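You operate a simulated robot arm through the tools that you are given. There is no shell and no other tool. Be economical: measure what you need, move in short steps, check, and stop when the job is done.

Carry out the task below with a simulated two-armed robot. There is one attempt and no reset: what you move stays moved.

TASK
Reconnect the battery, plus side first, so the strip lamp lights.
Fine: each clamp down on its post and its knob tight; close the red cover before the minus clamp goes on.

It is judged by the outcome, as a careful person would: the job done as asked, and still so three seconds after it is handed in. It fails if anything else is knocked over, pushed out of place, dropped, spilled or broken. Lids that push on must go on centred and level and be pressed home; caps that screw on are set level and turned clockwise until they are tight.

THE ROBOT
Two 7-joint arms with two-finger parallel grippers on one trunk, on a base that drives. Base frame: it is fixed to the floor where the robot stands at the start and does not move with it; the origin is under the middle of the robot, x ahead of it, y to its left, z up. Units: cm, degrees, N and s.
The left shoulder is at the start at [4.5, 10.1, 111], the right one opposite. With the tool pointing down near the work surface each hand reaches from about 10 to 50 cm from the robot's upright axis, wherever it stands, measured 20 degrees to its own side. Places, roughly: battery [40, 10, 60]; black battery knob [50, 20, 80]; minus clamp [40, 20, 80]; plus clamp [50, 0, 80]; red battery knob [50, 0, 80]; red cover [50, -10, 80]; strip lamp [60, -50, 70]. Payload 2.4 kg a hand.
The TCP of each hand is the grasp point between the finger pads, 2.4 cm short of the fingertips. In the tool frame z runs along the fingers and y along their closing line. Largest opening 6.8 cm; finger width 1.7, thickness 1; the body of the gripper, 4 by 7 cm, starts 4.1 cm behind the TCP.
Orientation is that of the tool frame in the base frame, as a unit quaternion [x, y, z, w]. With the fingers straight down and closing along the base's y, the tool's x points along the base's -x, its y along +y and its z along -z.

THE INTERFACE
- The arms move only by the tool servo_tool. It takes "left_commands", "right_commands" or both (then of equal length, played together; a hand with none holds still); each is a list of rows, each a list of 7 numbers: the gripper command, from -1 (shut) to 1 (fully open), values between in proportion, then the shift along the tool's x, y, z in units of 25 mm (1.0 is 25 mm), then the turn, a rotation vector about the tool's x, y, z in units of 6 degrees (1.0 is 6 degrees). In form: [[jaw, x, y, z, ax, ay, az], ...]. A call has 1 to 8 rows; each row shifts and turns the commanded pose from where the row before left it, along the tool's axes as they then stand. A call with a number of a shift or a turn outside -1 to 1 is refused whole. Rows are played at 5 a second. More than 5 cm and 8.6 degrees between two rows, or a gripper value outside its range, and nothing of the call is played. Where a pose cannot be reached the arm comes as near as it can. A force on the tool above 90 N (or 10 N above the force at the start of the call, whichever is more), or a blocked arm, ends the call early, and 0.2 s more pass. The fingers move at their own pace (about 7.2 cm/s each) and stop on an object; they squeeze with about 23 N. The grip force told is the motor's: it shows also when the fingers shut on nothing. Time passes only in rows, and 0.2 s behind the last, so rows that do not move let the fingers close. It gives the time, the measured TCP pose, the force on the tool (base axes), the opening and the grip force at its end, in the units of the frame above (readings bear some noise), with the torque about the TCP (base axes, N m) and any sound that the robot's microphone picked up.
- Cameras (640 x 400 px; columns grow to the right, rows downward): "scene" is now at [11.91, 0.86, 125.55]; the picture's right is [0.15, -0.99, 0.00], its down [-0.63, -0.10, -0.77] and it looks along [0.76, 0.12, -0.64] (base axes); focal length 219 px, centre (320, 200). "left" rides on the left gripper at [8.4, -1.1, -7.5] in its tool frame; the picture's right is [0.13, 0.99, 0.00], its down [-0.60, 0.08, -0.79] and it looks along [-0.79, 0.10, 0.61] (tool axes); focal length 251 px, centre (320, 200). "right" rides on the right gripper at [8.4, 1.1, -7.5] in its tool frame; the picture's right is [-0.13, 0.99, 0.00], its down [-0.60, -0.08, -0.79] and it looks along [-0.79, -0.10, 0.61] (tool axes); focal length 251 px, centre (320, 200). There is no depth. A picture from a camera that has moved, and an enlarged one, comes with that camera's place and axes in the base frame and with its lens. The place of the scene camera against the robot may be out by one fixed shift of up to 1.8 cm in any direction.
- capture(camera): a new picture of that camera. No time passes.
- move_column(by): slides the trunk up (or, below 0, down) by that many cm; the arms and the scene camera ride with it, the base frame stays. It gives what a move gives, with no picture.
- base_move(legs): drives the robot by 1 to 6 legs, each [ahead, left, turn to the left] in cm, cm and degrees, along the robot's own axes; the way and the turn of a leg run together, so that a leg with both is an arc; at most 150 cm and 180 degrees a leg. The arms and the cameras ride along, it lands a little off, and it stops where it bumps. It gives what a move gives.
- aim_head(pan, tilt): turns the head with the scene camera to pan (to the left, within 86 degrees either way) and tilt (down, from -29 to 69), counted from straight ahead of the robot. It gives what a move gives.
- enlarge(camera, box): a new picture of the part [left, top, right, bottom] of that camera's present view, enlarged. No time passes.
- hand_in(): hands the job in; it is judged then, once.

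Go step by step. Nothing tells you exact positions but the pictures and the camera data: compare them with the known pose of the tool, close in by small moves and look again before you grip or let go. The budget is 120 turns and 108 pictures, counting those below and the enlarged ones. Unless the task says otherwise, let go and move clear before handing in, and close with one line.

The tools are called after ">>>" as name(argument=value, ...) on one line, values as JSON. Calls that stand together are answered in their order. servo_tool: Moves the arms, as the interface text tells. Its arguments: {"type":"object","properties":{"left_commands":{"type":"array"},"right_commands":{"type":"array"}},"required":[]} The other tools are called the same way: move_column (by) slides the trunk up or down; base_move (legs) drives the base; aim_head (pan, tilt) turns the head that bears the scene camera; capture (camera) takes a picture; enlarge (camera, box) takes an enlarged picture of a part of a camera's view; hand_in () hands the job in.

At the start:

```text
time_s: 0.0
left_tool_pos: [36.53, 21.94, 112.01]
left_ee_rot: [0.0, 1.0, 0.001, 0.0]
left_contact_force: [-0.1, -0.7, 0.6]
left_wrist_torque: [0.01, 0.01, -0.01]
left_width: 6.77
left_gripper_force: 0.1
right_tool_pos: [36.86, -7.81, 108.85]
right_ee_rot: [0.0, 1.0, 0.0, 0.001]
right_contact_force: [0.6, 0.7, -0.4]
right_wrist_torque: [-0.01, 0.01, 0.0]
right_width: 6.79
right_gripper_force: 0.0
trunk travel left (down, up): [-32.5, 52.4]
robot x, y, heading: [-0.35, 0.58, -0.0]
head pan, tilt: [8.7, 39.8]
```

scene: 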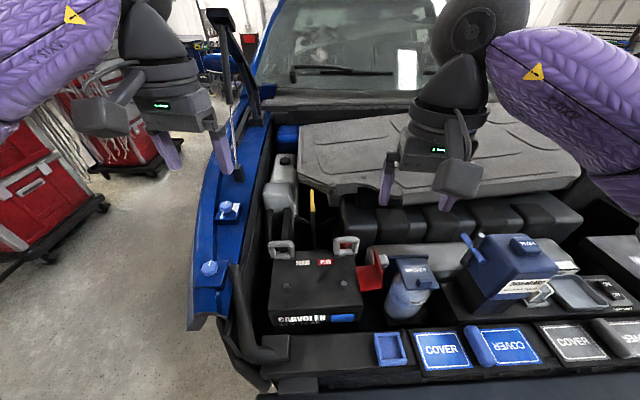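
right: 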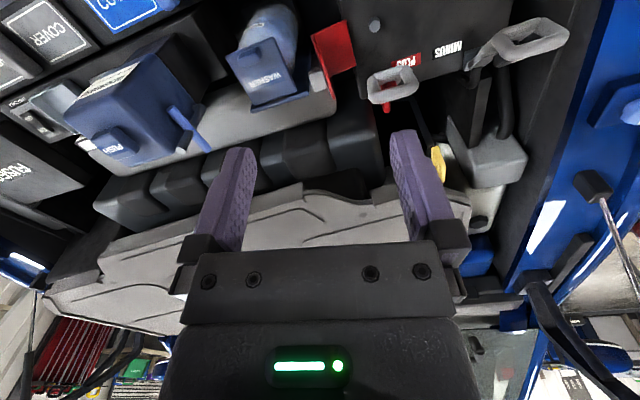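
left: 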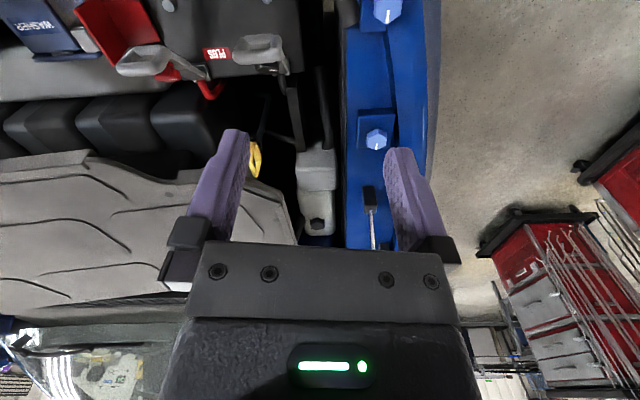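

I see the battery in the engine bay, with two clamps lifted beside it and a red cover open. I'll look closer.

>>> enlarge(camera="scene", box=[180, 180, 440, 342])

>>> enlarge(camera="right", box=[300, 0, 620, 200])

>>> enlarge(camera="left", box=[80, 0, 400, 200])

```text
2.46 times, centred on (310, 261) of scene
camera zoom: at [11.91, 0.86, 125.55], right [0.15, -0.99, 0.0], down [-0.63, -0.1, -0.77], along [0.76, 0.12, -0.64], focal length 539 px, centre (345, 50)
```

zoom: 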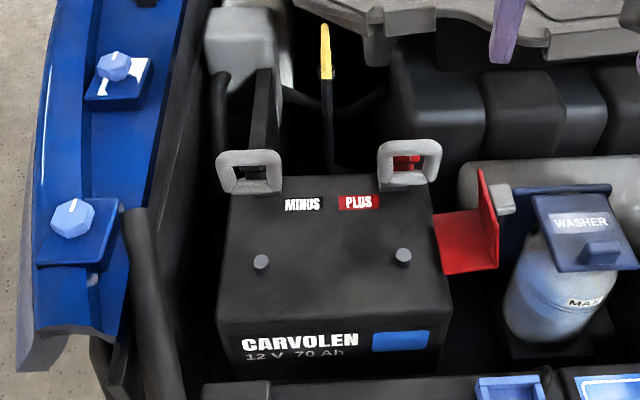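

```text
2.00 times, centred on (460, 100) of right
camera zoom: at [28.44, -6.63, 116.34], right [0.13, 0.99, 0.0], down [0.6, -0.08, 0.79], along [0.79, -0.1, -0.61], focal length 503 px, centre (40, 400)
```

zoom: 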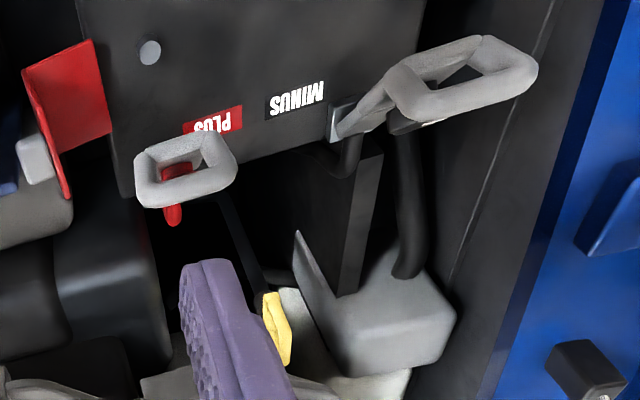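

```text
2.00 times, centred on (240, 100) of left
camera zoom: at [28.16, 20.68, 119.57], right [-0.13, 0.99, 0.0], down [0.6, 0.08, 0.79], along [0.79, 0.1, -0.61], focal length 503 px, centre (480, 400)
```

zoom: 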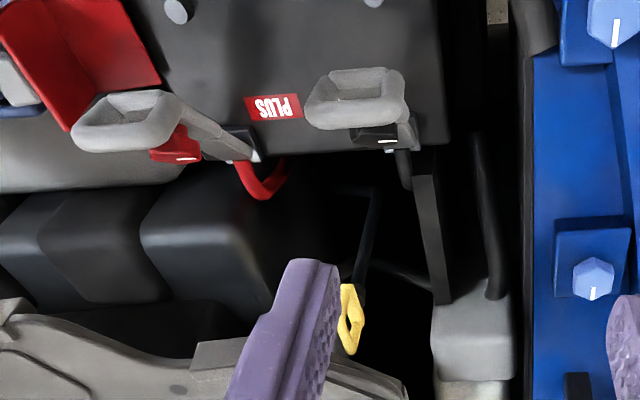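

Posts are at about z 73, plus ≈ (43, 0), minus ≈ (41, 14). I'll bring the left hand camera closer to view the clamps.

>>> servo_tool(left_commands=[[1, 0.12, -0.6, 1, 0, 0, 0], [1, 0.12, -0.6, 1, 0, 0, 0], [1, 0.12, -0.6, 1, 0, 0, 0], [1, 0.12, -0.6, 1, 0, 0, 0], [1, 0.12, -0.6, 1, 0, 0, 0], [1, 0.12, -0.6, 1, 0, 0, 0], [1, 0.12, -0.6, 1, 0, 0, 0], [1, 0.12, -0.6, 0.5, 0, 0, 0]], right_commands=[[1, 0.4, -0.5, 0, 0, 0, 0], [1, 0.4, -0.5, 0, 0, 0, 0], [1, 0.4, -0.5, 0, 0, 0, 0], [1, 0.4, -0.5, 0, 0, 0, 0], [1, 0.4, -0.5, 0, 0, 0, 0], [1, 0.4, -0.5, 0, 0, 0, 0], [1, 0.4, -0.5, 0, 0, 0, 0], [1, 0.4, -0.5, 0, 0, 0, 0]])

>>> capture(camera="left")

>>> capture(camera="right")

>>> enlarge(camera="scene", box=[240, 200, 440, 325])

```text
time_s: 1.8
left_tool_pos: [34.29, 9.91, 93.18]
left_ee_rot: [-0.001, 1.0, 0.001, 0.0]
left_contact_force: [-0.2, 0.2, 0.1]
left_wrist_torque: [0.0, 0.03, 0.0]
left_width: 6.8
left_gripper_force: 0.1
right_tool_pos: [28.84, -17.94, 108.85]
right_ee_rot: [0.0, 1.0, -0.001, -0.001]
right_contact_force: [0.5, -1.0, -0.4]
right_wrist_torque: [-0.01, -0.02, 0.02]
right_width: 6.79
right_gripper_force: 0.1
trunk travel left (down, up): [-32.5, 52.4]
robot x, y, heading: [0.13, 0.22, -0.2]
head pan, tilt: [8.7, 39.8]
```

```text
101 pictures are left
camera left: at [25.81, 8.7, 100.83], right [-0.13, 0.99, 0.0], down [0.6, 0.08, 0.79], along [0.79, 0.1, -0.61], focal length 251 px, centre (320, 200)
```

left: 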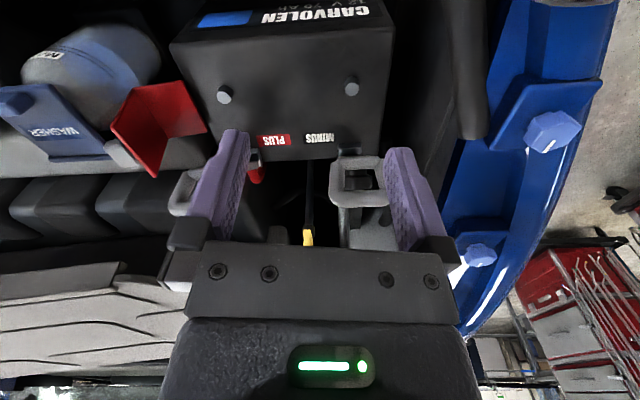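

```text
100 pictures are left
camera right: at [20.49, -16.74, 116.28], right [0.13, 0.99, 0.0], down [0.6, -0.08, 0.79], along [0.79, -0.1, -0.61], focal length 251 px, centre (320, 200)
```

right: 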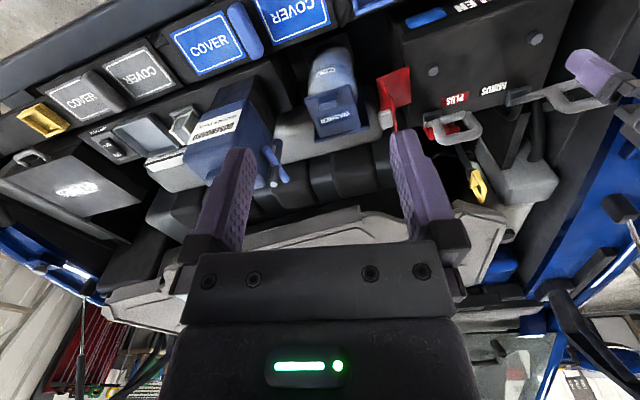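

```text
3.20 times, centred on (340, 262) of scene
camera zoom: at [11.91, 0.84, 125.55], right [0.15, -0.99, 0.0], down [-0.63, -0.1, -0.77], along [0.76, 0.12, -0.64], focal length 700 px, centre (256, 0)
```

zoom: 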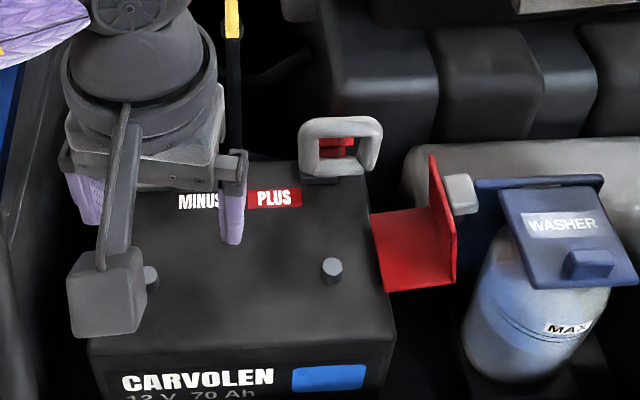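

Loops of the clamps stand about 12 cm above the posts; I need a side view. I'll move the left hand to the left and turn it to look across.

>>> servo_tool(left_commands=[[1, 0, 0.92, -0.3, 0, 0, 0], [1, -0.4, 0.92, -0.3, 0, 0, 0], [1, -0.4, 0.92, 0, 0, 0, 0], [1, -0.4, 0.92, 0, 0, 0, 0], [1, -0.4, 0.92, 0, 0, 0, 0], [1, -0.4, 0.92, 0, 0, 0, 0], [1, -0.4, 0.92, 0, 0, 0, 0]])

>>> servo_tool(left_commands=[[1, 0, 0, 0, 0, 0, 1], [1, 0, 0, 0, 0, 0, 1], [1, 0, 0, 0, 0, 0, 1], [1, 0, 0, 0, 0, 0, 1], [1, 0, 0, 0, 0, 0, 1], [1, 0, 0, 0, 0, 0, 1], [1, 0, 0, 0, 0, 0, 1], [1, 0, 0, 0, 0, 0, 1]])

>>> servo_tool(left_commands=[[1, 0, 0, 0, 0, 0, 1], [1, 0, 0, 0, 0, 0, 1], [1, 0, 0, 0, 0, 0, 1], [1, 0, 0, 0, 0, 0, 1]])

>>> capture(camera="left")

```text
time_s: 3.4
left_tool_pos: [40.36, 26.15, 94.83]
left_ee_rot: [0.0, 1.0, 0.0, 0.0]
left_contact_force: [-0.5, 0.7, -0.2]
left_wrist_torque: [-0.01, 0.01, 0.0]
left_width: 6.8
left_gripper_force: 0.1
right_tool_pos: [28.83, -17.91, 108.73]
right_ee_rot: [0.0, 1.0, 0.0, 0.001]
right_contact_force: [-0.3, -0.7, -0.3]
right_wrist_torque: [0.0, -0.01, 0.02]
right_width: 6.81
right_gripper_force: 0.0
trunk travel left (down, up): [-32.5, 52.4]
robot x, y, heading: [-0.09, 0.25, -0.1]
head pan, tilt: [8.7, 39.8]
```

```text
time_s: 5.2
left_tool_pos: [31.69, 24.17, 95.76]
left_ee_rot: [0.331, 0.944, 0.001, 0.0]
left_contact_force: [0.1, -0.7, 1.5]
left_wrist_torque: [-0.04, -0.01, -0.02]
left_width: 6.81
left_gripper_force: 0.0
left hand out of reach, approached as far as the arm can: row 4, 5, 6, 7, 8
right_tool_pos: [28.82, -17.81, 108.71]
right_ee_rot: [0.0, 1.0, -0.001, 0.0]
right_contact_force: [0.3, -0.4, 0.2]
right_wrist_torque: [0.03, -0.02, -0.01]
right_width: 6.79
right_gripper_force: 0.0
trunk travel left (down, up): [-32.5, 52.4]
robot x, y, heading: [0.08, 0.06, 0.1]
head pan, tilt: [8.7, 39.8]
```

```text
time_s: 6.2
left_tool_pos: [24.94, 18.07, 95.41]
left_ee_rot: [0.521, 0.853, 0.001, -0.001]
left_contact_force: [0.5, 0.4, 0.6]
left_wrist_torque: [0.01, 0.0, 0.01]
left_width: 6.78
left_gripper_force: 0.1
left hand out of reach, approached as far as the arm can: row 1, 2, 3, 4
right_tool_pos: [28.8, -17.93, 108.73]
right_ee_rot: [-0.001, 1.0, 0.0, 0.0]
right_contact_force: [0.0, -0.7, 0.0]
right_wrist_torque: [0.0, -0.01, 0.02]
right_width: 6.81
right_gripper_force: 0.1
trunk travel left (down, up): [-32.5, 52.4]
robot x, y, heading: [-0.22, -0.04, -0.1]
head pan, tilt: [8.7, 39.8]
```

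```text
98 pictures are left
camera left: at [20.01, 24.96, 103.05], right [0.82, 0.57, 0.0], down [0.35, -0.5, 0.79], along [0.45, -0.65, -0.61], focal length 251 px, centre (320, 200)
```

left: 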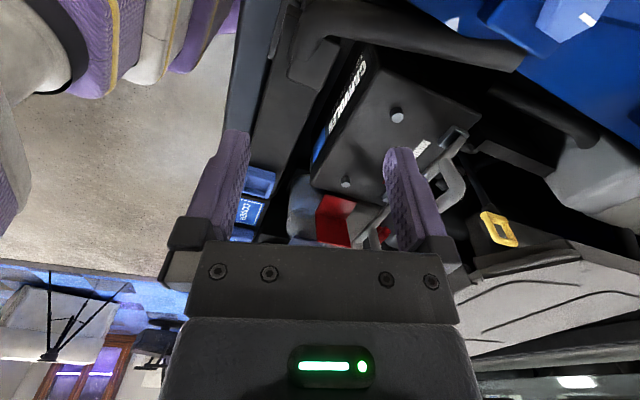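

>>> enlarge(camera="left", box=[280, 80, 520, 260])

>>> capture(camera="scene")

```text
2.22 times, centred on (400, 170) of left
camera zoom: at [20.01, 24.96, 103.05], right [0.82, 0.57, 0.0], down [0.35, -0.5, 0.79], along [0.45, -0.65, -0.61], focal length 559 px, centre (142, 267)
```

zoom: 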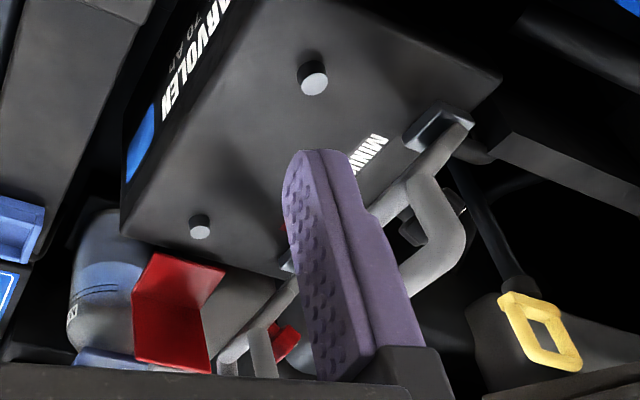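

```text
96 pictures are left
camera scene: at [11.89, 0.86, 125.55], right [0.15, -0.99, 0.0], down [-0.63, -0.1, -0.77], along [0.76, 0.12, -0.64], focal length 219 px, centre (320, 200)
```

scene: 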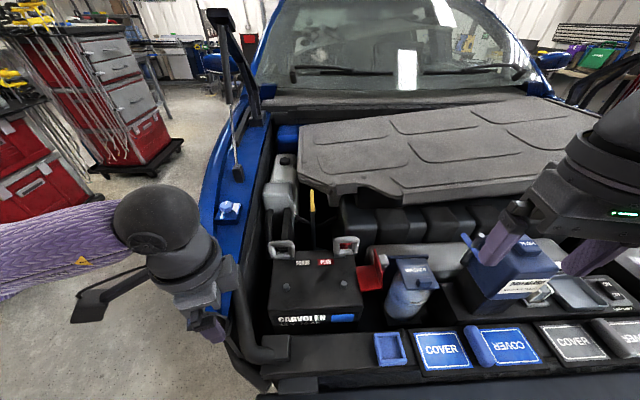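

>>> enlarge(camera="right", box=[360, 40, 560, 165])

>>> enlarge(camera="scene", box=[260, 220, 420, 320])

```text
3.20 times, centred on (460, 102) of right
camera zoom: at [20.49, -16.71, 116.28], right [0.13, 0.99, 0.0], down [0.6, -0.08, 0.79], along [0.79, -0.1, -0.61], focal length 805 px, centre (-128, 512)
```

zoom: 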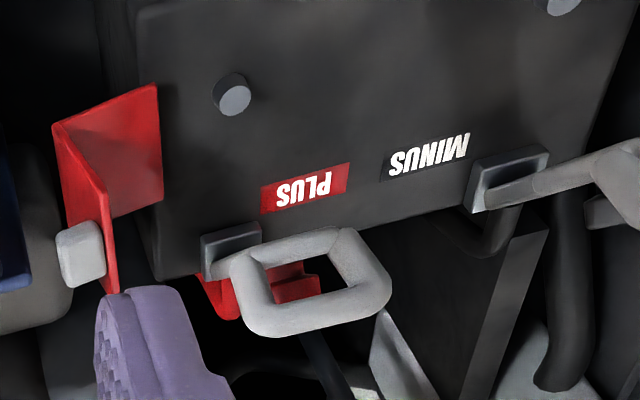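

```text
4.00 times, centred on (340, 270) of scene
camera zoom: at [11.89, 0.86, 125.55], right [0.15, -0.99, 0.0], down [-0.63, -0.1, -0.77], along [0.76, 0.12, -0.64], focal length 875 px, centre (240, -80)
```

zoom: 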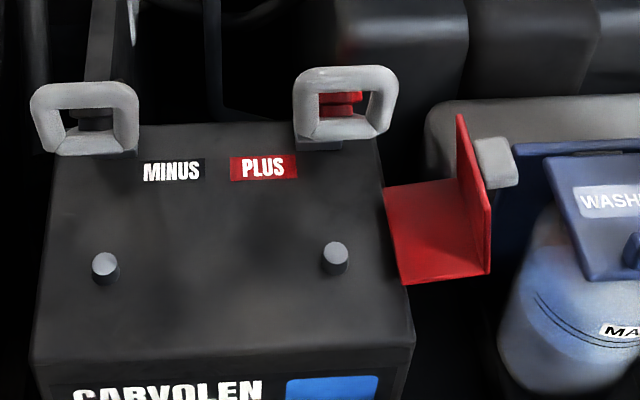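

The clamps are hinged arms at the rear battery edge: knob at post radius, loop handle beyond. I'll bring the right hand over and behind the plus loop, and turn the left back.

>>> servo_tool(right_commands=[[0, -1, 0.9, 0.45, 0, 0, 0], [0, -1, 0.9, 0.45, 0, 0, 0], [0, -1, 0.9, 0.45, 0, 0, 0], [0, -1, 0.9, 0.45, 0, 0, 0], [-0.5, -1, 0.9, 0.45, 0, 0, 0], [-0.5, -1, 0.9, 0.45, 0, 0, 0], [-0.5, -1, 0.9, 0.45, 0, 0, 0], [-0.5, -1, 0.9, 0.45, 0, 0, 0]], left_commands=[[1, 0, 0, -0.5, 0, 0, -1], [1, 0, 0, -0.5, 0, 0, -1], [1, 0, 0, -0.5, 0, 0, -1], [1, 0, 0, -0.5, 0, 0, -1], [1, 0, 0, 0, 0, 0, -1], [1, 0, 0, 0, 0, 0, -1], [1, 0, 0, 0, 0, 0, -1], [1, 0, 0, 0, 0, 0, -1]])

>>> capture(camera="left")

>>> capture(camera="right")

```text
time_s: 8.0
left_tool_pos: [24.88, 18.19, 100.27]
left_ee_rot: [0.129, 0.992, 0.0, -0.001]
left_contact_force: [0.4, 0.3, -0.1]
left_wrist_torque: [0.04, 0.01, -0.03]
left_width: 6.8
left_gripper_force: 0.1
right_tool_pos: [47.54, -0.21, 99.63]
right_ee_rot: [-0.002, 1.0, 0.0, 0.001]
right_contact_force: [0.1, 0.4, 0.2]
right_wrist_torque: [-0.02, -0.01, 0.02]
right_width: 1.72
right_gripper_force: 0.1
right hand out of reach, approached as far as the arm can: row 8
trunk travel left (down, up): [-32.5, 52.4]
robot x, y, heading: [-0.3, -0.16, 0.1]
head pan, tilt: [8.7, 39.8]
```

```text
93 pictures are left
camera left: at [16.5, 19.13, 108.09], right [0.13, 0.99, 0.0], down [0.6, -0.08, 0.79], along [0.79, -0.1, -0.61], focal length 251 px, centre (320, 200)
```

left: 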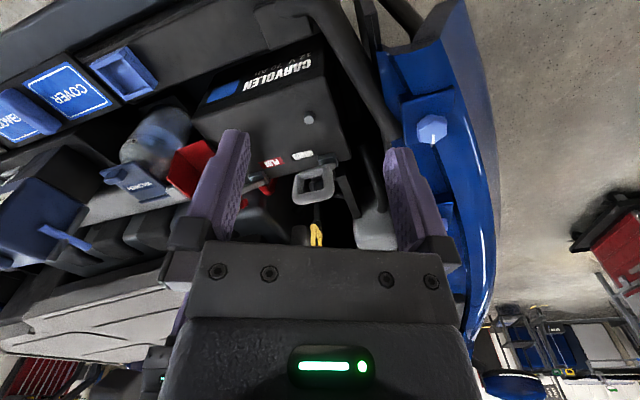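

```text
92 pictures are left
camera right: at [39.17, 0.96, 107.17], right [0.13, 0.99, 0.0], down [0.6, -0.08, 0.79], along [0.79, -0.1, -0.61], focal length 251 px, centre (320, 200)
```

right: 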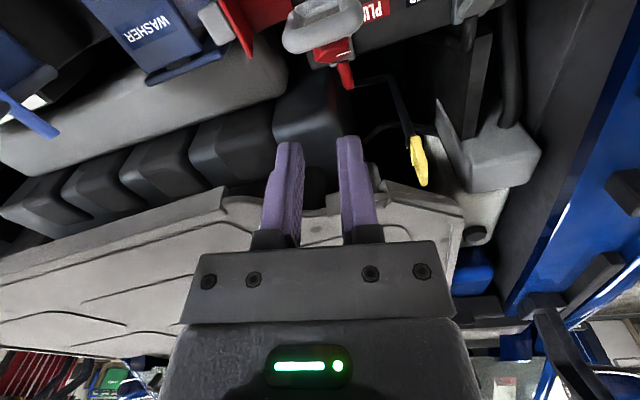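

>>> aim_head(pan=0, tilt=69)

>>> capture(camera="scene")

```text
time_s: 8.9
left_tool_pos: [24.99, 18.15, 100.29]
left_ee_rot: [0.129, 0.992, 0.0, 0.0]
left_contact_force: [-0.6, -0.2, -0.5]
left_wrist_torque: [0.02, 0.01, 0.03]
left_width: 6.78
left_gripper_force: 0.0
right_tool_pos: [47.56, -0.17, 99.77]
right_ee_rot: [0.001, 1.0, 0.0, -0.001]
right_contact_force: [-0.2, 0.4, 0.4]
right_wrist_torque: [-0.01, -0.01, -0.01]
right_width: 1.71
right_gripper_force: 0.0
trunk travel left (down, up): [-32.5, 52.4]
robot x, y, heading: [0.01, 0.1, -0.0]
head pan, tilt: [0.0, 68.8]
```

```text
91 pictures are left
camera scene: at [9.09, -0.42, 121.9], right [0.0, -1.0, 0.0], down [-0.93, 0.0, -0.36], along [0.36, 0.0, -0.93], focal length 219 px, centre (320, 200)
```

scene: 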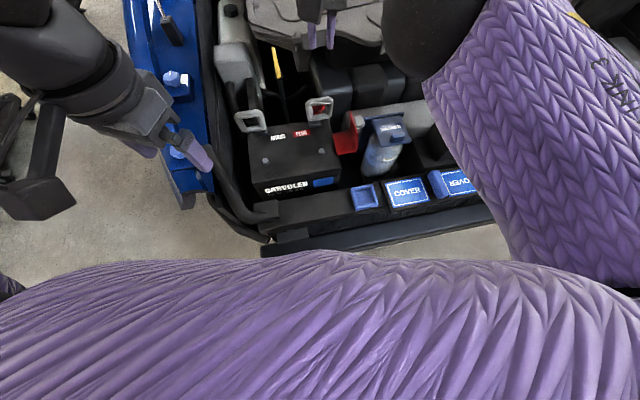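

The bumper edge appears about x≈21 with the robot body near x≈5; I'll creep forward 7 cm for reach.

>>> base_move(legs=[[7, 0, 0]])

>>> aim_head(pan=0, tilt=55)

>>> capture(camera="scene")

>>> capture(camera="left")

```text
time_s: 9.8
left_tool_pos: [26.48, 18.12, 100.4]
left_ee_rot: [0.128, 0.992, 0.0, 0.0]
left_contact_force: [-0.3, -0.1, -0.1]
left_wrist_torque: [-0.03, 0.01, 0.0]
left_width: 6.79
left_gripper_force: 0.1
right_tool_pos: [49.23, -0.09, 99.72]
right_ee_rot: [-0.002, 1.0, 0.0, 0.0]
right_contact_force: [0.3, 0.4, -0.2]
right_wrist_torque: [0.01, -0.04, 0.03]
right_width: 1.72
right_gripper_force: 0.1
trunk travel left (down, up): [-32.5, 52.4]
robot x, y, heading: [1.47, -0.21, 0.2]
head pan, tilt: [0.0, 68.8]
stopped in leg 1: the robot was blocked; the commanded pose is now the measured one
```

```text
time_s: 10.6
left_tool_pos: [26.51, 18.15, 100.42]
left_ee_rot: [0.127, 0.992, -0.001, -0.001]
left_contact_force: [0.1, -0.1, -0.7]
left_wrist_torque: [-0.01, -0.02, 0.01]
left_width: 6.79
left_gripper_force: 0.0
right_tool_pos: [49.2, -0.11, 99.77]
right_ee_rot: [-0.002, 1.0, 0.0, 0.0]
right_contact_force: [-0.2, -0.1, 0.1]
right_wrist_torque: [0.02, 0.0, 0.01]
right_width: 1.7
right_gripper_force: 0.0
trunk travel left (down, up): [-32.5, 52.4]
robot x, y, heading: [1.57, -0.12, 0.4]
head pan, tilt: [0.0, 55.0]
```

```text
90 pictures are left
camera scene: at [12.27, -0.46, 123.44], right [0.0, -1.0, 0.0], down [-0.82, 0.0, -0.57], along [0.57, 0.0, -0.82], focal length 219 px, centre (320, 200)
```

scene: 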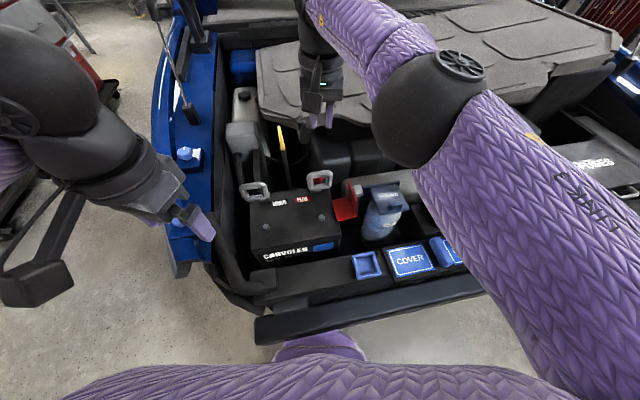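

```text
89 pictures are left
camera left: at [18.02, 19.13, 108.09], right [0.13, 0.99, 0.0], down [0.6, -0.08, 0.79], along [0.79, -0.1, -0.61], focal length 251 px, centre (320, 200)
```

left: 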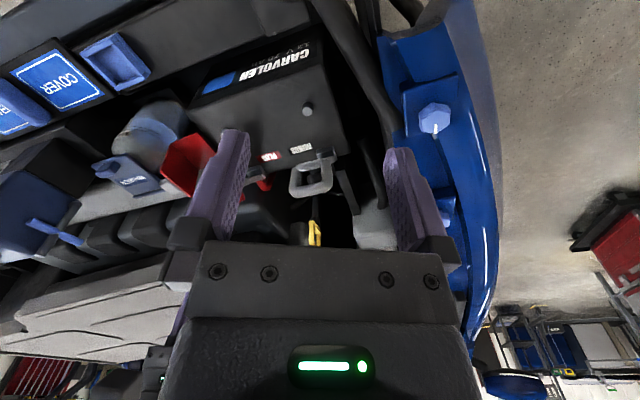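

Blocked by the bumper after 1.5 cm, but the right hand gained reach (x≈49). Lower it behind the plus loop and look.

>>> servo_tool(right_commands=[[-0.5, 0, 0.1, 1, 0, 0, 0], [-0.5, -0.2, 0, 1, 0, 0, 0], [-0.5, -0.2, 0, 1, 0, 0, 0], [-0.5, 0, 0, 0.8, 0, 0, 0]])

>>> enlarge(camera="left", box=[220, 60, 400, 230])

>>> enlarge(camera="scene", box=[220, 100, 400, 270])

>>> capture(camera="right")

```text
time_s: 11.6
left_tool_pos: [26.41, 18.2, 100.42]
left_ee_rot: [0.128, 0.992, -0.001, 0.001]
left_contact_force: [0.2, -0.4, -0.2]
left_wrist_torque: [-0.01, 0.02, 0.0]
left_width: 6.79
left_gripper_force: 0.1
right_tool_pos: [49.29, -0.43, 90.05]
right_ee_rot: [-0.002, 1.0, 0.0, 0.0]
right_contact_force: [0.4, -0.4, -0.7]
right_wrist_torque: [-0.03, 0.04, 0.0]
right_width: 1.7
right_gripper_force: 0.3
right hand out of reach, approached as far as the arm can: row 3
trunk travel left (down, up): [-32.5, 52.4]
robot x, y, heading: [1.64, 0.13, 0.4]
head pan, tilt: [0.0, 55.0]
```

```text
2.35 times, centred on (310, 145) of left
camera zoom: at [18.02, 19.12, 108.09], right [0.13, 0.99, 0.0], down [0.6, -0.08, 0.79], along [0.79, -0.1, -0.61], focal length 592 px, centre (344, 329)
```

zoom: 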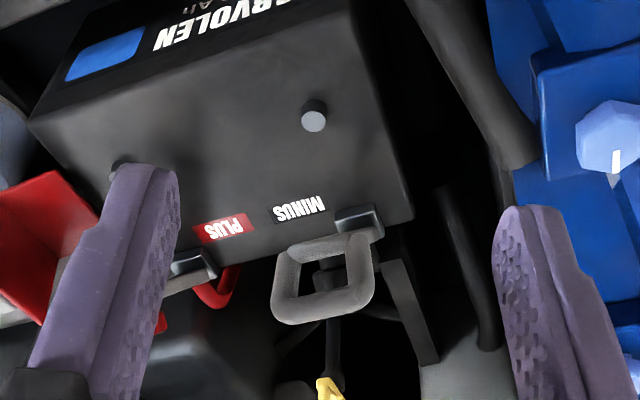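

```text
2.35 times, centred on (310, 185) of scene
camera zoom: at [12.28, -0.47, 123.44], right [0.0, -1.0, 0.0], down [-0.82, 0.0, -0.57], along [0.57, 0.0, -0.82], focal length 515 px, centre (344, 235)
```

zoom: 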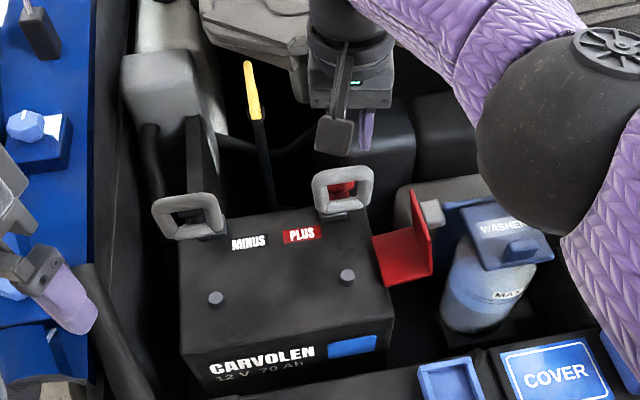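

```text
86 pictures are left
camera right: at [40.86, 0.61, 97.53], right [0.13, 0.99, 0.0], down [0.6, -0.08, 0.79], along [0.79, -0.1, -0.61], focal length 251 px, centre (320, 200)
```

right: 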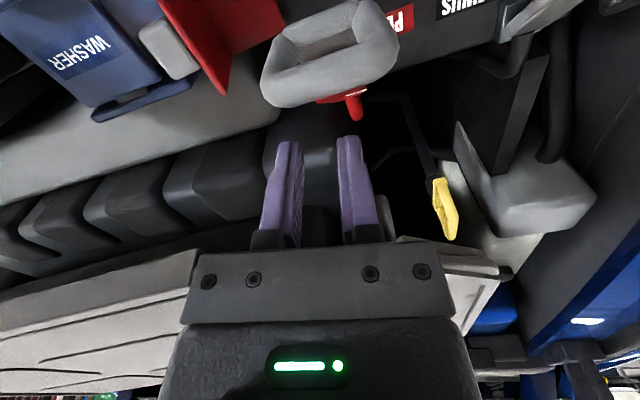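

The loop's rear top edge is about x≈47, just in front of the fingertips. I'll lower a little and begin pulling the clamp toward the robot along its arc.

>>> servo_tool(right_commands=[[-0.5, 0, 0.3, 0.7, 0, 0, 0], [-0.5, 0.64, 0, 0, 0, 0, 0], [-0.5, 0.6, -0.05, 0.25, 0, 0, 0], [-0.5, 0.6, -0.1, 0.35, 0, 0, 0], [-0.5, 0.5, -0.1, 0.5, 0, 0, 0]])

>>> capture(camera="right")

>>> enlarge(camera="scene", box=[220, 100, 400, 270])

```text
time_s: 12.8
left_tool_pos: [26.54, 17.96, 100.45]
left_ee_rot: [0.128, 0.992, -0.001, 0.0]
left_contact_force: [-0.1, 0.1, 0.0]
left_wrist_torque: [0.02, 0.03, -0.02]
left_width: 6.82
left_gripper_force: 0.0
right_tool_pos: [42.97, -0.42, 85.77]
right_ee_rot: [-0.002, 1.0, 0.0, -0.001]
right_contact_force: [-0.9, 0.6, 0.3]
right_wrist_torque: [0.01, 0.01, 0.03]
right_width: 1.68
right_gripper_force: 0.0
right hand out of reach, approached as far as the arm can: row 1
trunk travel left (down, up): [-32.5, 52.4]
robot x, y, heading: [1.6, 0.26, 0.1]
head pan, tilt: [0.0, 55.0]
```

```text
85 pictures are left
camera right: at [34.56, 0.79, 93.15], right [0.13, 0.99, 0.0], down [0.6, -0.08, 0.79], along [0.79, -0.1, -0.61], focal length 251 px, centre (320, 200)
```

right: 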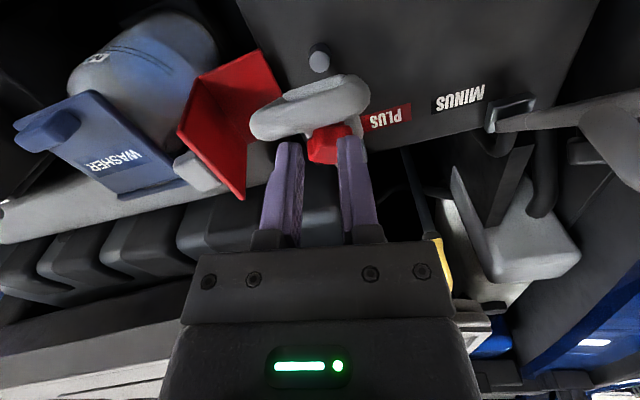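

```text
2.35 times, centred on (310, 185) of scene
camera zoom: at [12.24, -0.46, 123.46], right [0.0, -1.0, 0.0], down [-0.82, 0.0, -0.57], along [0.57, 0.0, -0.82], focal length 515 px, centre (344, 235)
```

zoom: 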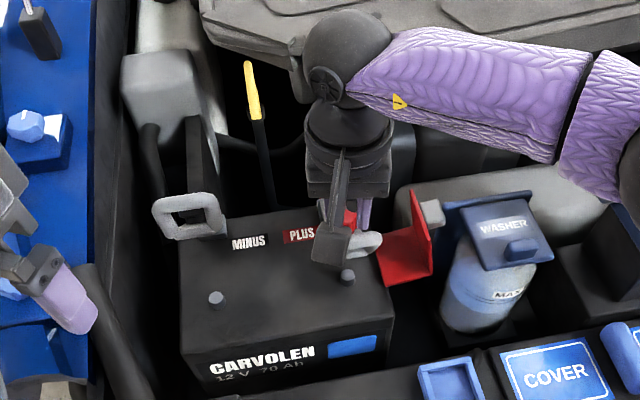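

The clamp is swinging forward well. Continue the arc down.

>>> servo_tool(right_commands=[[-0.5, 0.5, -0.1, 0.6, 0, 0, 0], [-0.5, 0.45, -0.1, 0.7, 0, 0, 0], [-0.5, 0.3, 0, 0.7, 0, 0, 0]])

>>> capture(camera="right")

>>> enlarge(camera="left", box=[140, 40, 400, 230])

```text
time_s: 13.6
left_tool_pos: [26.49, 18.2, 100.41]
left_ee_rot: [0.128, 0.992, 0.0, 0.0]
left_contact_force: [-0.1, -0.3, 0.2]
left_wrist_torque: [0.01, 0.03, 0.01]
left_width: 6.81
left_gripper_force: 0.1
right_tool_pos: [39.81, -0.91, 80.63]
right_ee_rot: [-0.002, 1.0, 0.0, 0.0]
right_contact_force: [0.6, -0.5, 0.2]
right_wrist_torque: [0.01, 0.04, 0.02]
right_width: 1.7
right_gripper_force: 0.0
trunk travel left (down, up): [-32.5, 52.4]
robot x, y, heading: [1.52, 0.07, 0.5]
head pan, tilt: [0.0, 55.0]
```

```text
83 pictures are left
camera right: at [31.39, 0.27, 88.01], right [0.13, 0.99, 0.0], down [0.6, -0.08, 0.79], along [0.79, -0.1, -0.61], focal length 251 px, centre (320, 200)
```

right: 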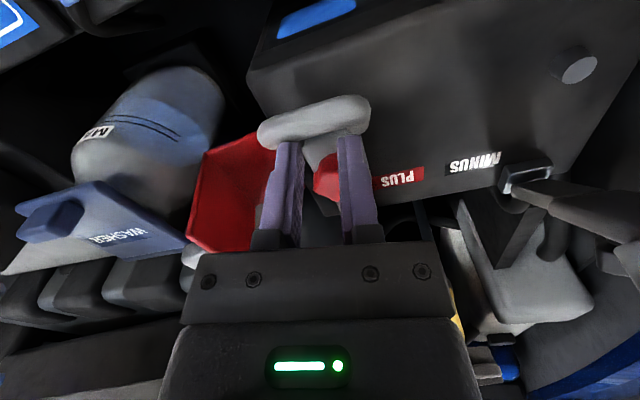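

```text
2.11 times, centred on (270, 135) of left
camera zoom: at [18.01, 19.12, 108.09], right [0.13, 0.99, 0.0], down [0.6, -0.08, 0.79], along [0.79, -0.1, -0.61], focal length 529 px, centre (425, 337)
```

zoom: 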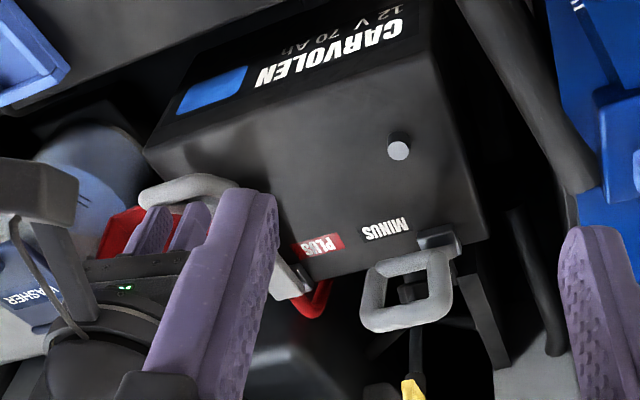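

>>> servo_tool(right_commands=[[-0.5, 0.2, 0, 0.2, 0, 0, 0], [-0.5, 0.1, 0, -0.6, 0, 0, 0], [-0.5, 0, 0, -1, 0, 0, 0], [0.1, -0.2, 0, -0.8, 0, 0, 0]])

>>> capture(camera="right")

```text
time_s: 14.6
left_tool_pos: [26.4, 18.13, 100.44]
left_ee_rot: [0.128, 0.992, -0.001, -0.001]
left_contact_force: [-0.5, 0.6, -0.1]
left_wrist_torque: [-0.01, -0.03, 0.0]
left_width: 6.82
left_gripper_force: 0.0
right_tool_pos: [39.8, -0.84, 86.12]
right_ee_rot: [-0.002, 1.0, 0.0, 0.0]
right_contact_force: [0.1, -0.6, -0.3]
right_wrist_torque: [0.03, -0.01, 0.01]
right_width: 3.73
right_gripper_force: 0.0
trunk travel left (down, up): [-32.5, 52.4]
robot x, y, heading: [1.51, -0.09, -0.3]
head pan, tilt: [0.0, 55.0]
```

```text
81 pictures are left
camera right: at [31.45, 0.18, 93.69], right [0.13, 0.99, 0.0], down [0.6, -0.08, 0.79], along [0.79, -0.1, -0.61], focal length 251 px, centre (320, 200)
```

right: 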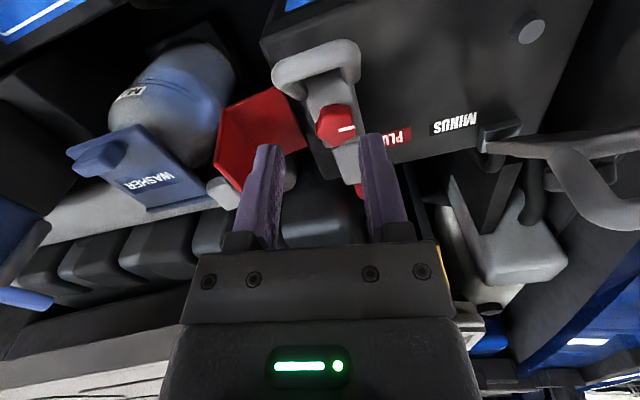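

The clamp has dropped forward; the red knob is visible on top. Zoom in.

>>> enlarge(camera="right", box=[240, 20, 440, 145])

>>> enlarge(camera="left", box=[140, 40, 400, 230])

>>> enlarge(camera="scene", box=[250, 160, 390, 260])

```text
3.20 times, centred on (340, 82) of right
camera zoom: at [31.45, 0.18, 93.69], right [0.13, 0.99, 0.0], down [0.6, -0.08, 0.79], along [0.79, -0.1, -0.61], focal length 805 px, centre (256, 576)
```

zoom: 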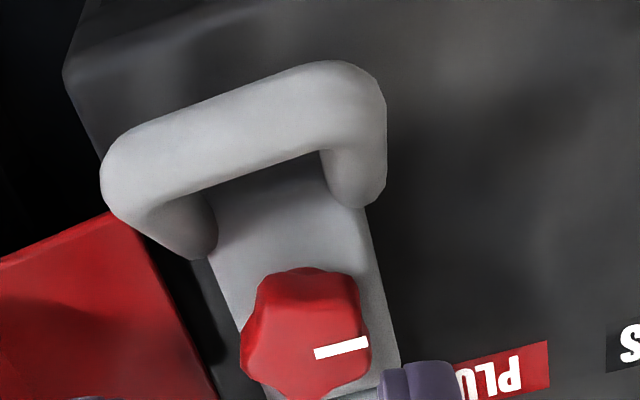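

```text
2.11 times, centred on (270, 135) of left
camera zoom: at [18.01, 19.13, 108.09], right [0.13, 0.99, 0.0], down [0.6, -0.08, 0.79], along [0.79, -0.1, -0.61], focal length 529 px, centre (425, 337)
```

zoom: 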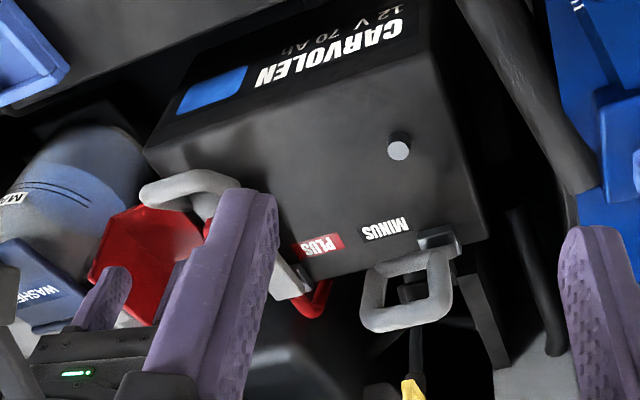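

```text
4.00 times, centred on (320, 210) of scene
camera zoom: at [12.26, -0.46, 123.45], right [0.0, -1.0, 0.0], down [-0.82, 0.0, -0.57], along [0.57, 0.0, -0.82], focal length 875 px, centre (320, 160)
```

zoom: 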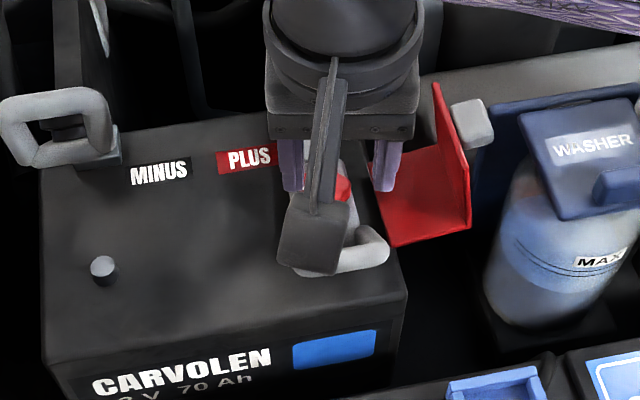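

The clamp plate looks to lie on the post with the 6-lobe red knob at about (43.2, -0.1). I'll press down on the knob centre with closed fingers to seat it.

>>> servo_tool(right_commands=[[-1, -0.7, 0.15, 0, 0, 0, 0], [-1, -0.66, 0.1, 0, 0, 0, 0], [-1, 0, 0, 0.6, 0, 0, 0], [-1, 0, 0, 0.4, 0, 0, 0]])

>>> enlarge(camera="right", box=[220, 20, 420, 180])

```text
time_s: 15.6
left_tool_pos: [26.53, 18.03, 100.35]
left_ee_rot: [0.128, 0.992, -0.002, 0.001]
left_contact_force: [-0.6, 0.8, 0.3]
left_wrist_torque: [-0.01, -0.01, 0.01]
left_width: 6.83
left_gripper_force: 0.0
right_tool_pos: [43.31, -0.42, 83.65]
right_ee_rot: [-0.001, 1.0, 0.0, 0.0]
right_contact_force: [0.6, 0.0, -0.3]
right_wrist_torque: [0.0, 0.0, -0.03]
right_width: 0.0
right_gripper_force: 23.2
trunk travel left (down, up): [-32.5, 52.4]
robot x, y, heading: [1.77, -0.16, 0.4]
head pan, tilt: [0.0, 55.0]
```

```text
2.50 times, centred on (320, 100) of right
camera zoom: at [34.88, 0.74, 91.14], right [0.13, 0.99, 0.0], down [0.6, -0.08, 0.79], along [0.79, -0.1, -0.61], focal length 629 px, centre (320, 450)
```

zoom: 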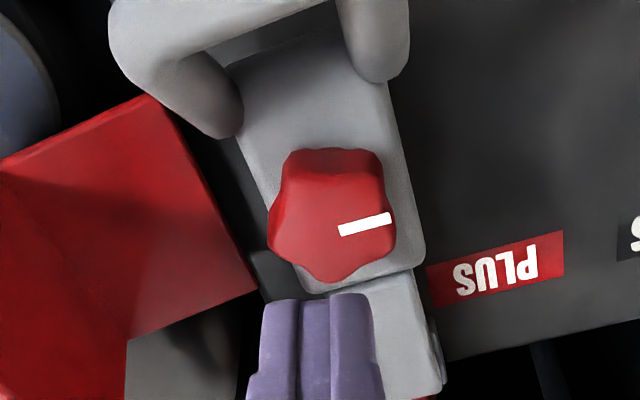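

>>> servo_tool(right_commands=[[-1, -0.12, 0.16, 0.4, 0, 0, 0], [-1, 0, 0, 0.4, 0, 0, 0], [-1, 0, 0, 0.4, 0, 0, 0], [-1, 0, 0, 0.2, 0, 0, 0]])

>>> enlarge(camera="right", box=[220, 20, 420, 180])

```text
time_s: 16.6
left_tool_pos: [26.61, 18.13, 100.44]
left_ee_rot: [0.128, 0.992, -0.001, 0.0]
left_contact_force: [0.5, 0.1, -0.3]
left_wrist_torque: [-0.01, -0.03, 0.01]
left_width: 6.81
left_gripper_force: 0.1
right_tool_pos: [43.3, 0.09, 80.22]
right_ee_rot: [-0.001, 1.0, 0.0, 0.0]
right_contact_force: [-1.2, 0.6, 0.0]
right_wrist_torque: [0.04, 0.01, 0.0]
right_width: 0.02
right_gripper_force: 22.8
trunk travel left (down, up): [-32.5, 52.4]
robot x, y, heading: [1.63, 0.37, 0.0]
head pan, tilt: [0.0, 55.0]
```

```text
2.50 times, centred on (320, 100) of right
camera zoom: at [34.91, 1.19, 87.67], right [0.13, 0.99, 0.0], down [0.6, -0.08, 0.79], along [0.79, -0.1, -0.61], focal length 629 px, centre (320, 450)
```

zoom: 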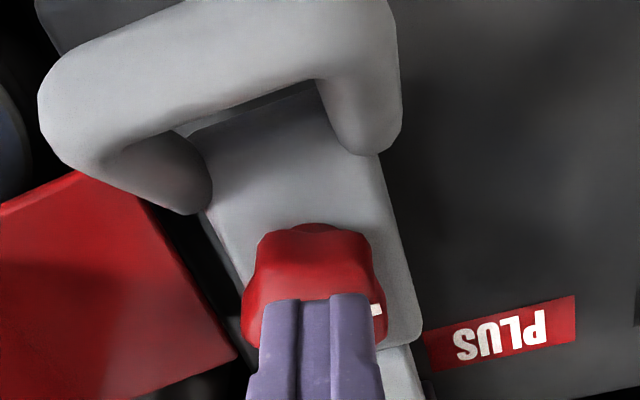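

>>> servo_tool(right_commands=[[-1, 0, 0, 0.15, 0, 0, 0], [-1, 0, 0, 0.15, 0, 0, 0], [-1, 0, 0, 0.1, 0, 0, 0], [-1, 0, 0, 0, 0, 0, 0]])

```text
time_s: 17.6
left_tool_pos: [26.38, 18.08, 100.41]
left_ee_rot: [0.128, 0.992, 0.0, 0.0]
left_contact_force: [-0.6, 0.5, 0.0]
left_wrist_torque: [0.0, -0.01, -0.01]
left_width: 6.8
left_gripper_force: 0.0
right_tool_pos: [43.36, 0.03, 79.29]
right_ee_rot: [-0.001, 1.0, 0.001, 0.0]
right_contact_force: [-0.7, -0.5, 1.3]
right_wrist_torque: [0.0, -0.02, 0.0]
right_width: 0.0
right_gripper_force: 22.1
trunk travel left (down, up): [-32.5, 52.4]
robot x, y, heading: [1.47, -0.26, 0.5]
head pan, tilt: [0.0, 55.0]
```

>>> servo_tool(right_commands=[[-1, 0, 0, 0.15, 0, 0, 0], [-1, 0, 0, 0.15, 0, 0, 0], [-1, 0, 0, 0, 0, 0, 0]])

>>> enlarge(camera="right", box=[220, 20, 420, 180])

```text
time_s: 18.4
left_tool_pos: [25.89, 18.0, 100.54]
left_ee_rot: [0.127, 0.992, 0.001, 0.003]
left_contact_force: [0.4, 0.7, 0.5]
left_wrist_torque: [0.0, -0.02, -0.02]
left_width: 6.8
left_gripper_force: 0.1
right_tool_pos: [43.19, 0.09, 79.15]
right_ee_rot: [-0.002, 1.0, 0.004, 0.008]
right_contact_force: [-22.4, -8.8, 56.6]
right_wrist_torque: [-0.3, 0.04, -0.16]
right_width: 0.03
right_gripper_force: 23.1
trunk travel left (down, up): [-32.5, 52.4]
robot x, y, heading: [1.45, -0.16, 0.3]
head pan, tilt: [0.0, 55.0]
stopped in row 3 (right hand): the force on the tool passed its limit at 91 N (the readings are from after the stop); the commanded pose is now the measured one
```

```text
2.50 times, centred on (320, 100) of right
camera zoom: at [34.77, 1.17, 86.52], right [0.13, 0.99, 0.01], down [0.59, -0.08, 0.8], along [0.8, -0.1, -0.6], focal length 629 px, centre (320, 450)
```

zoom: 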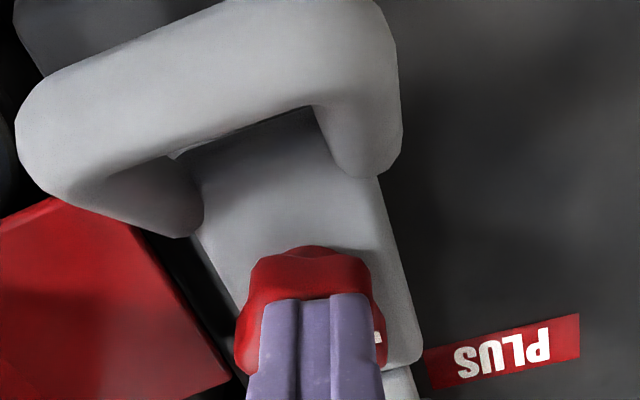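

Hard contact: the clamp is seated, knob top at z≈76.8. Now rise, open, and pre-turn counter-clockwise before gripping the knob.

>>> servo_tool(right_commands=[[-1, 0, 0, -0.5, 0, 0, 0], [-0.3, -0.26, -0.05, -0.9, 0, 0, -1], [0.3, 0, 0, -0.5, 0, 0, -1], [0.3, 0, 0, 0, 0, 0, -1], [0.3, 0, 0, 0, 0, 0, -1], [0.3, 0, 0, 0, 0, 0, -1], [0.3, 0, 0, 0, 0, 0, -1], [0.3, 0, 0, 0, 0, 0, -1]])

>>> capture(camera="right")

```text
time_s: 20.2
left_tool_pos: [26.47, 18.16, 100.4]
left_ee_rot: [0.128, 0.992, -0.001, 0.0]
left_contact_force: [-0.7, 0.5, -0.5]
left_wrist_torque: [-0.03, 0.0, 0.0]
left_width: 6.78
left_gripper_force: 0.1
right_tool_pos: [44.15, -0.13, 83.44]
right_ee_rot: [-0.361, 0.932, 0.0, 0.005]
right_contact_force: [0.0, 0.7, 0.0]
right_wrist_torque: [-0.01, 0.02, -0.04]
right_width: 4.4
right_gripper_force: 0.1
trunk travel left (down, up): [-32.5, 52.4]
robot x, y, heading: [1.86, -0.08, 0.0]
head pan, tilt: [0.0, 55.0]
```

```text
74 pictures are left
camera right: at [37.2, -4.85, 90.88], right [-0.57, 0.82, 0.0], down [0.49, 0.34, 0.8], along [0.66, 0.46, -0.6], focal length 251 px, centre (320, 200)
```

right: 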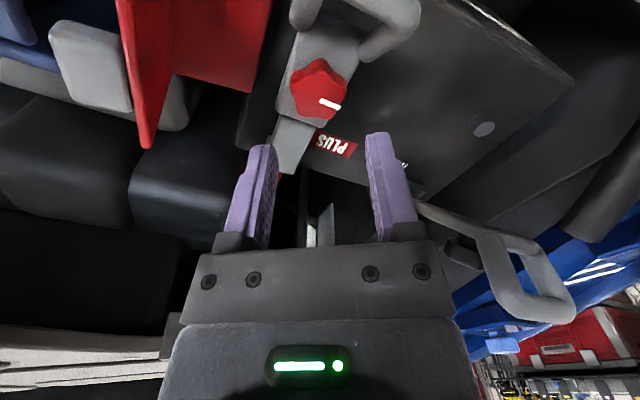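

>>> servo_tool(right_commands=[[0.3, 0, 0, 0, 0, 0, -1], [0.3, 0, 0, 0, 0, 0, -1], [0.3, 0, 0, 0, 0, 0, -1], [0.3, 0, 0, 0, 0, 0, -1], [0.3, 0, 0, 0, 0, 0, -1], [0.3, 0, 0, 0, 0, 0, -1], [0.3, 0, 0, 0, 0, 0, 0]])

>>> capture(camera="right")

```text
time_s: 21.8
left_tool_pos: [26.41, 18.17, 100.35]
left_ee_rot: [0.128, 0.992, 0.0, 0.001]
left_contact_force: [0.6, -0.1, -0.3]
left_wrist_torque: [0.03, -0.01, -0.01]
left_width: 6.79
left_gripper_force: 0.0
right_tool_pos: [43.0, -1.41, 83.0]
right_ee_rot: [-0.431, 0.902, 0.0, 0.005]
right_contact_force: [-0.3, -0.1, 0.6]
right_wrist_torque: [0.0, -0.02, 0.02]
right_width: 4.4
right_gripper_force: 0.1
right hand out of reach, approached as far as the arm can: row 1, 2, 3, 4, 5, 6
trunk travel left (down, up): [-32.5, 52.4]
robot x, y, heading: [1.55, -0.04, 0.2]
head pan, tilt: [0.0, 55.0]
```

```text
73 pictures are left
camera right: at [36.85, -7.26, 90.37], right [-0.69, 0.72, 0.0], down [0.43, 0.42, 0.8], along [0.58, 0.55, -0.6], focal length 251 px, centre (320, 200)
```

right: 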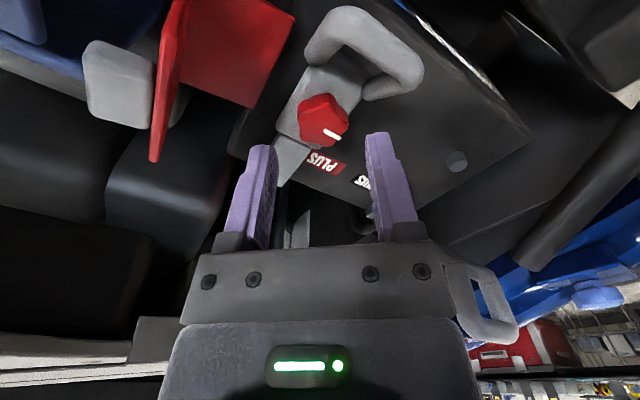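

Yaw limit is about -45°. I'll go back to -42° above the knob, then lower.

>>> servo_tool(right_commands=[[0.3, 0, 0, 0, 0, 0, 1], [0.3, -0.3, 0.07, 0, 0, 0, 0.5], [0.3, -0.3, 0.08, 0, 0, 0, 0], [0.3, 0, 0, 0.7, 0, 0, 0], [0.3, 0, 0, 0.5, 0, 0, 0]])

>>> capture(camera="right")

```text
time_s: 23.0
left_tool_pos: [26.44, 18.19, 100.4]
left_ee_rot: [0.128, 0.992, 0.0, 0.0]
left_contact_force: [0.0, 1.3, -0.2]
left_wrist_torque: [0.0, -0.01, 0.02]
left_width: 6.8
left_gripper_force: 0.0
right_tool_pos: [43.8, -0.17, 80.13]
right_ee_rot: [-0.359, 0.933, 0.0, 0.005]
right_contact_force: [-0.8, -0.2, 0.3]
right_wrist_torque: [0.01, -0.02, 0.0]
right_width: 4.44
right_gripper_force: 0.0
trunk travel left (down, up): [-32.5, 52.4]
robot x, y, heading: [1.84, -0.07, 0.2]
head pan, tilt: [0.0, 55.0]
```

```text
72 pictures are left
camera right: at [36.77, -4.9, 87.51], right [-0.57, 0.82, 0.0], down [0.49, 0.34, 0.8], along [0.66, 0.45, -0.6], focal length 251 px, centre (320, 200)
```

right: 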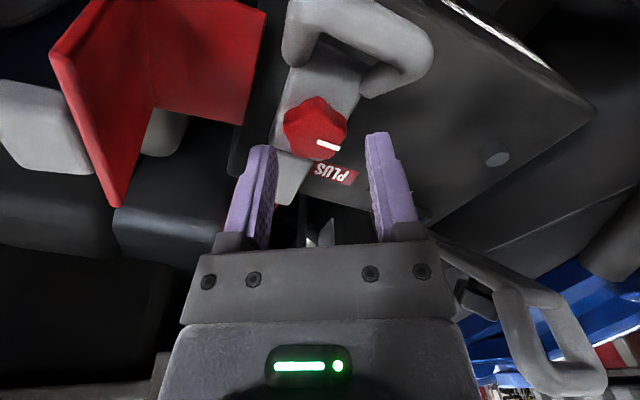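

>>> servo_tool(right_commands=[[0.3, 0, 0, 0.5, 0, 0, 0], [0.3, 0, 0, 0.45, 0, 0, 0], [0.3, 0, 0, 0, 0, 0, 0]])

>>> capture(camera="right")

```text
time_s: 23.8
left_tool_pos: [26.48, 18.07, 100.45]
left_ee_rot: [0.128, 0.992, -0.001, 0.0]
left_contact_force: [-0.7, -0.3, 0.4]
left_wrist_torque: [0.03, -0.04, -0.02]
left_width: 6.79
left_gripper_force: 0.1
right_tool_pos: [43.86, -0.17, 77.75]
right_ee_rot: [-0.36, 0.933, -0.001, 0.006]
right_contact_force: [0.5, -0.4, -0.6]
right_wrist_torque: [-0.02, 0.04, 0.04]
right_width: 4.42
right_gripper_force: 0.0
trunk travel left (down, up): [-32.5, 52.4]
robot x, y, heading: [1.82, -0.02, -0.1]
head pan, tilt: [0.0, 55.0]
```

```text
71 pictures are left
camera right: at [36.91, -4.88, 85.14], right [-0.57, 0.82, 0.0], down [0.49, 0.34, 0.8], along [0.66, 0.45, -0.6], focal length 251 px, centre (320, 200)
```

right: 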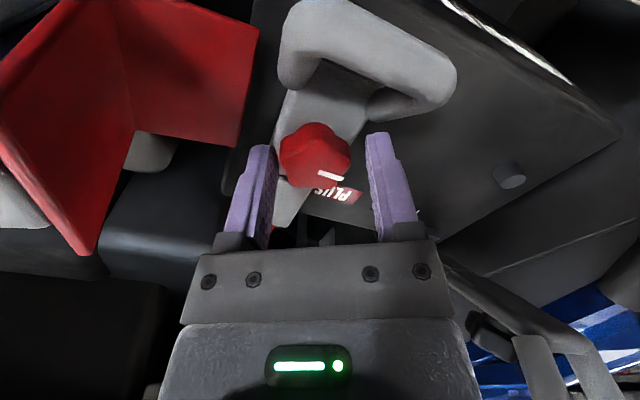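

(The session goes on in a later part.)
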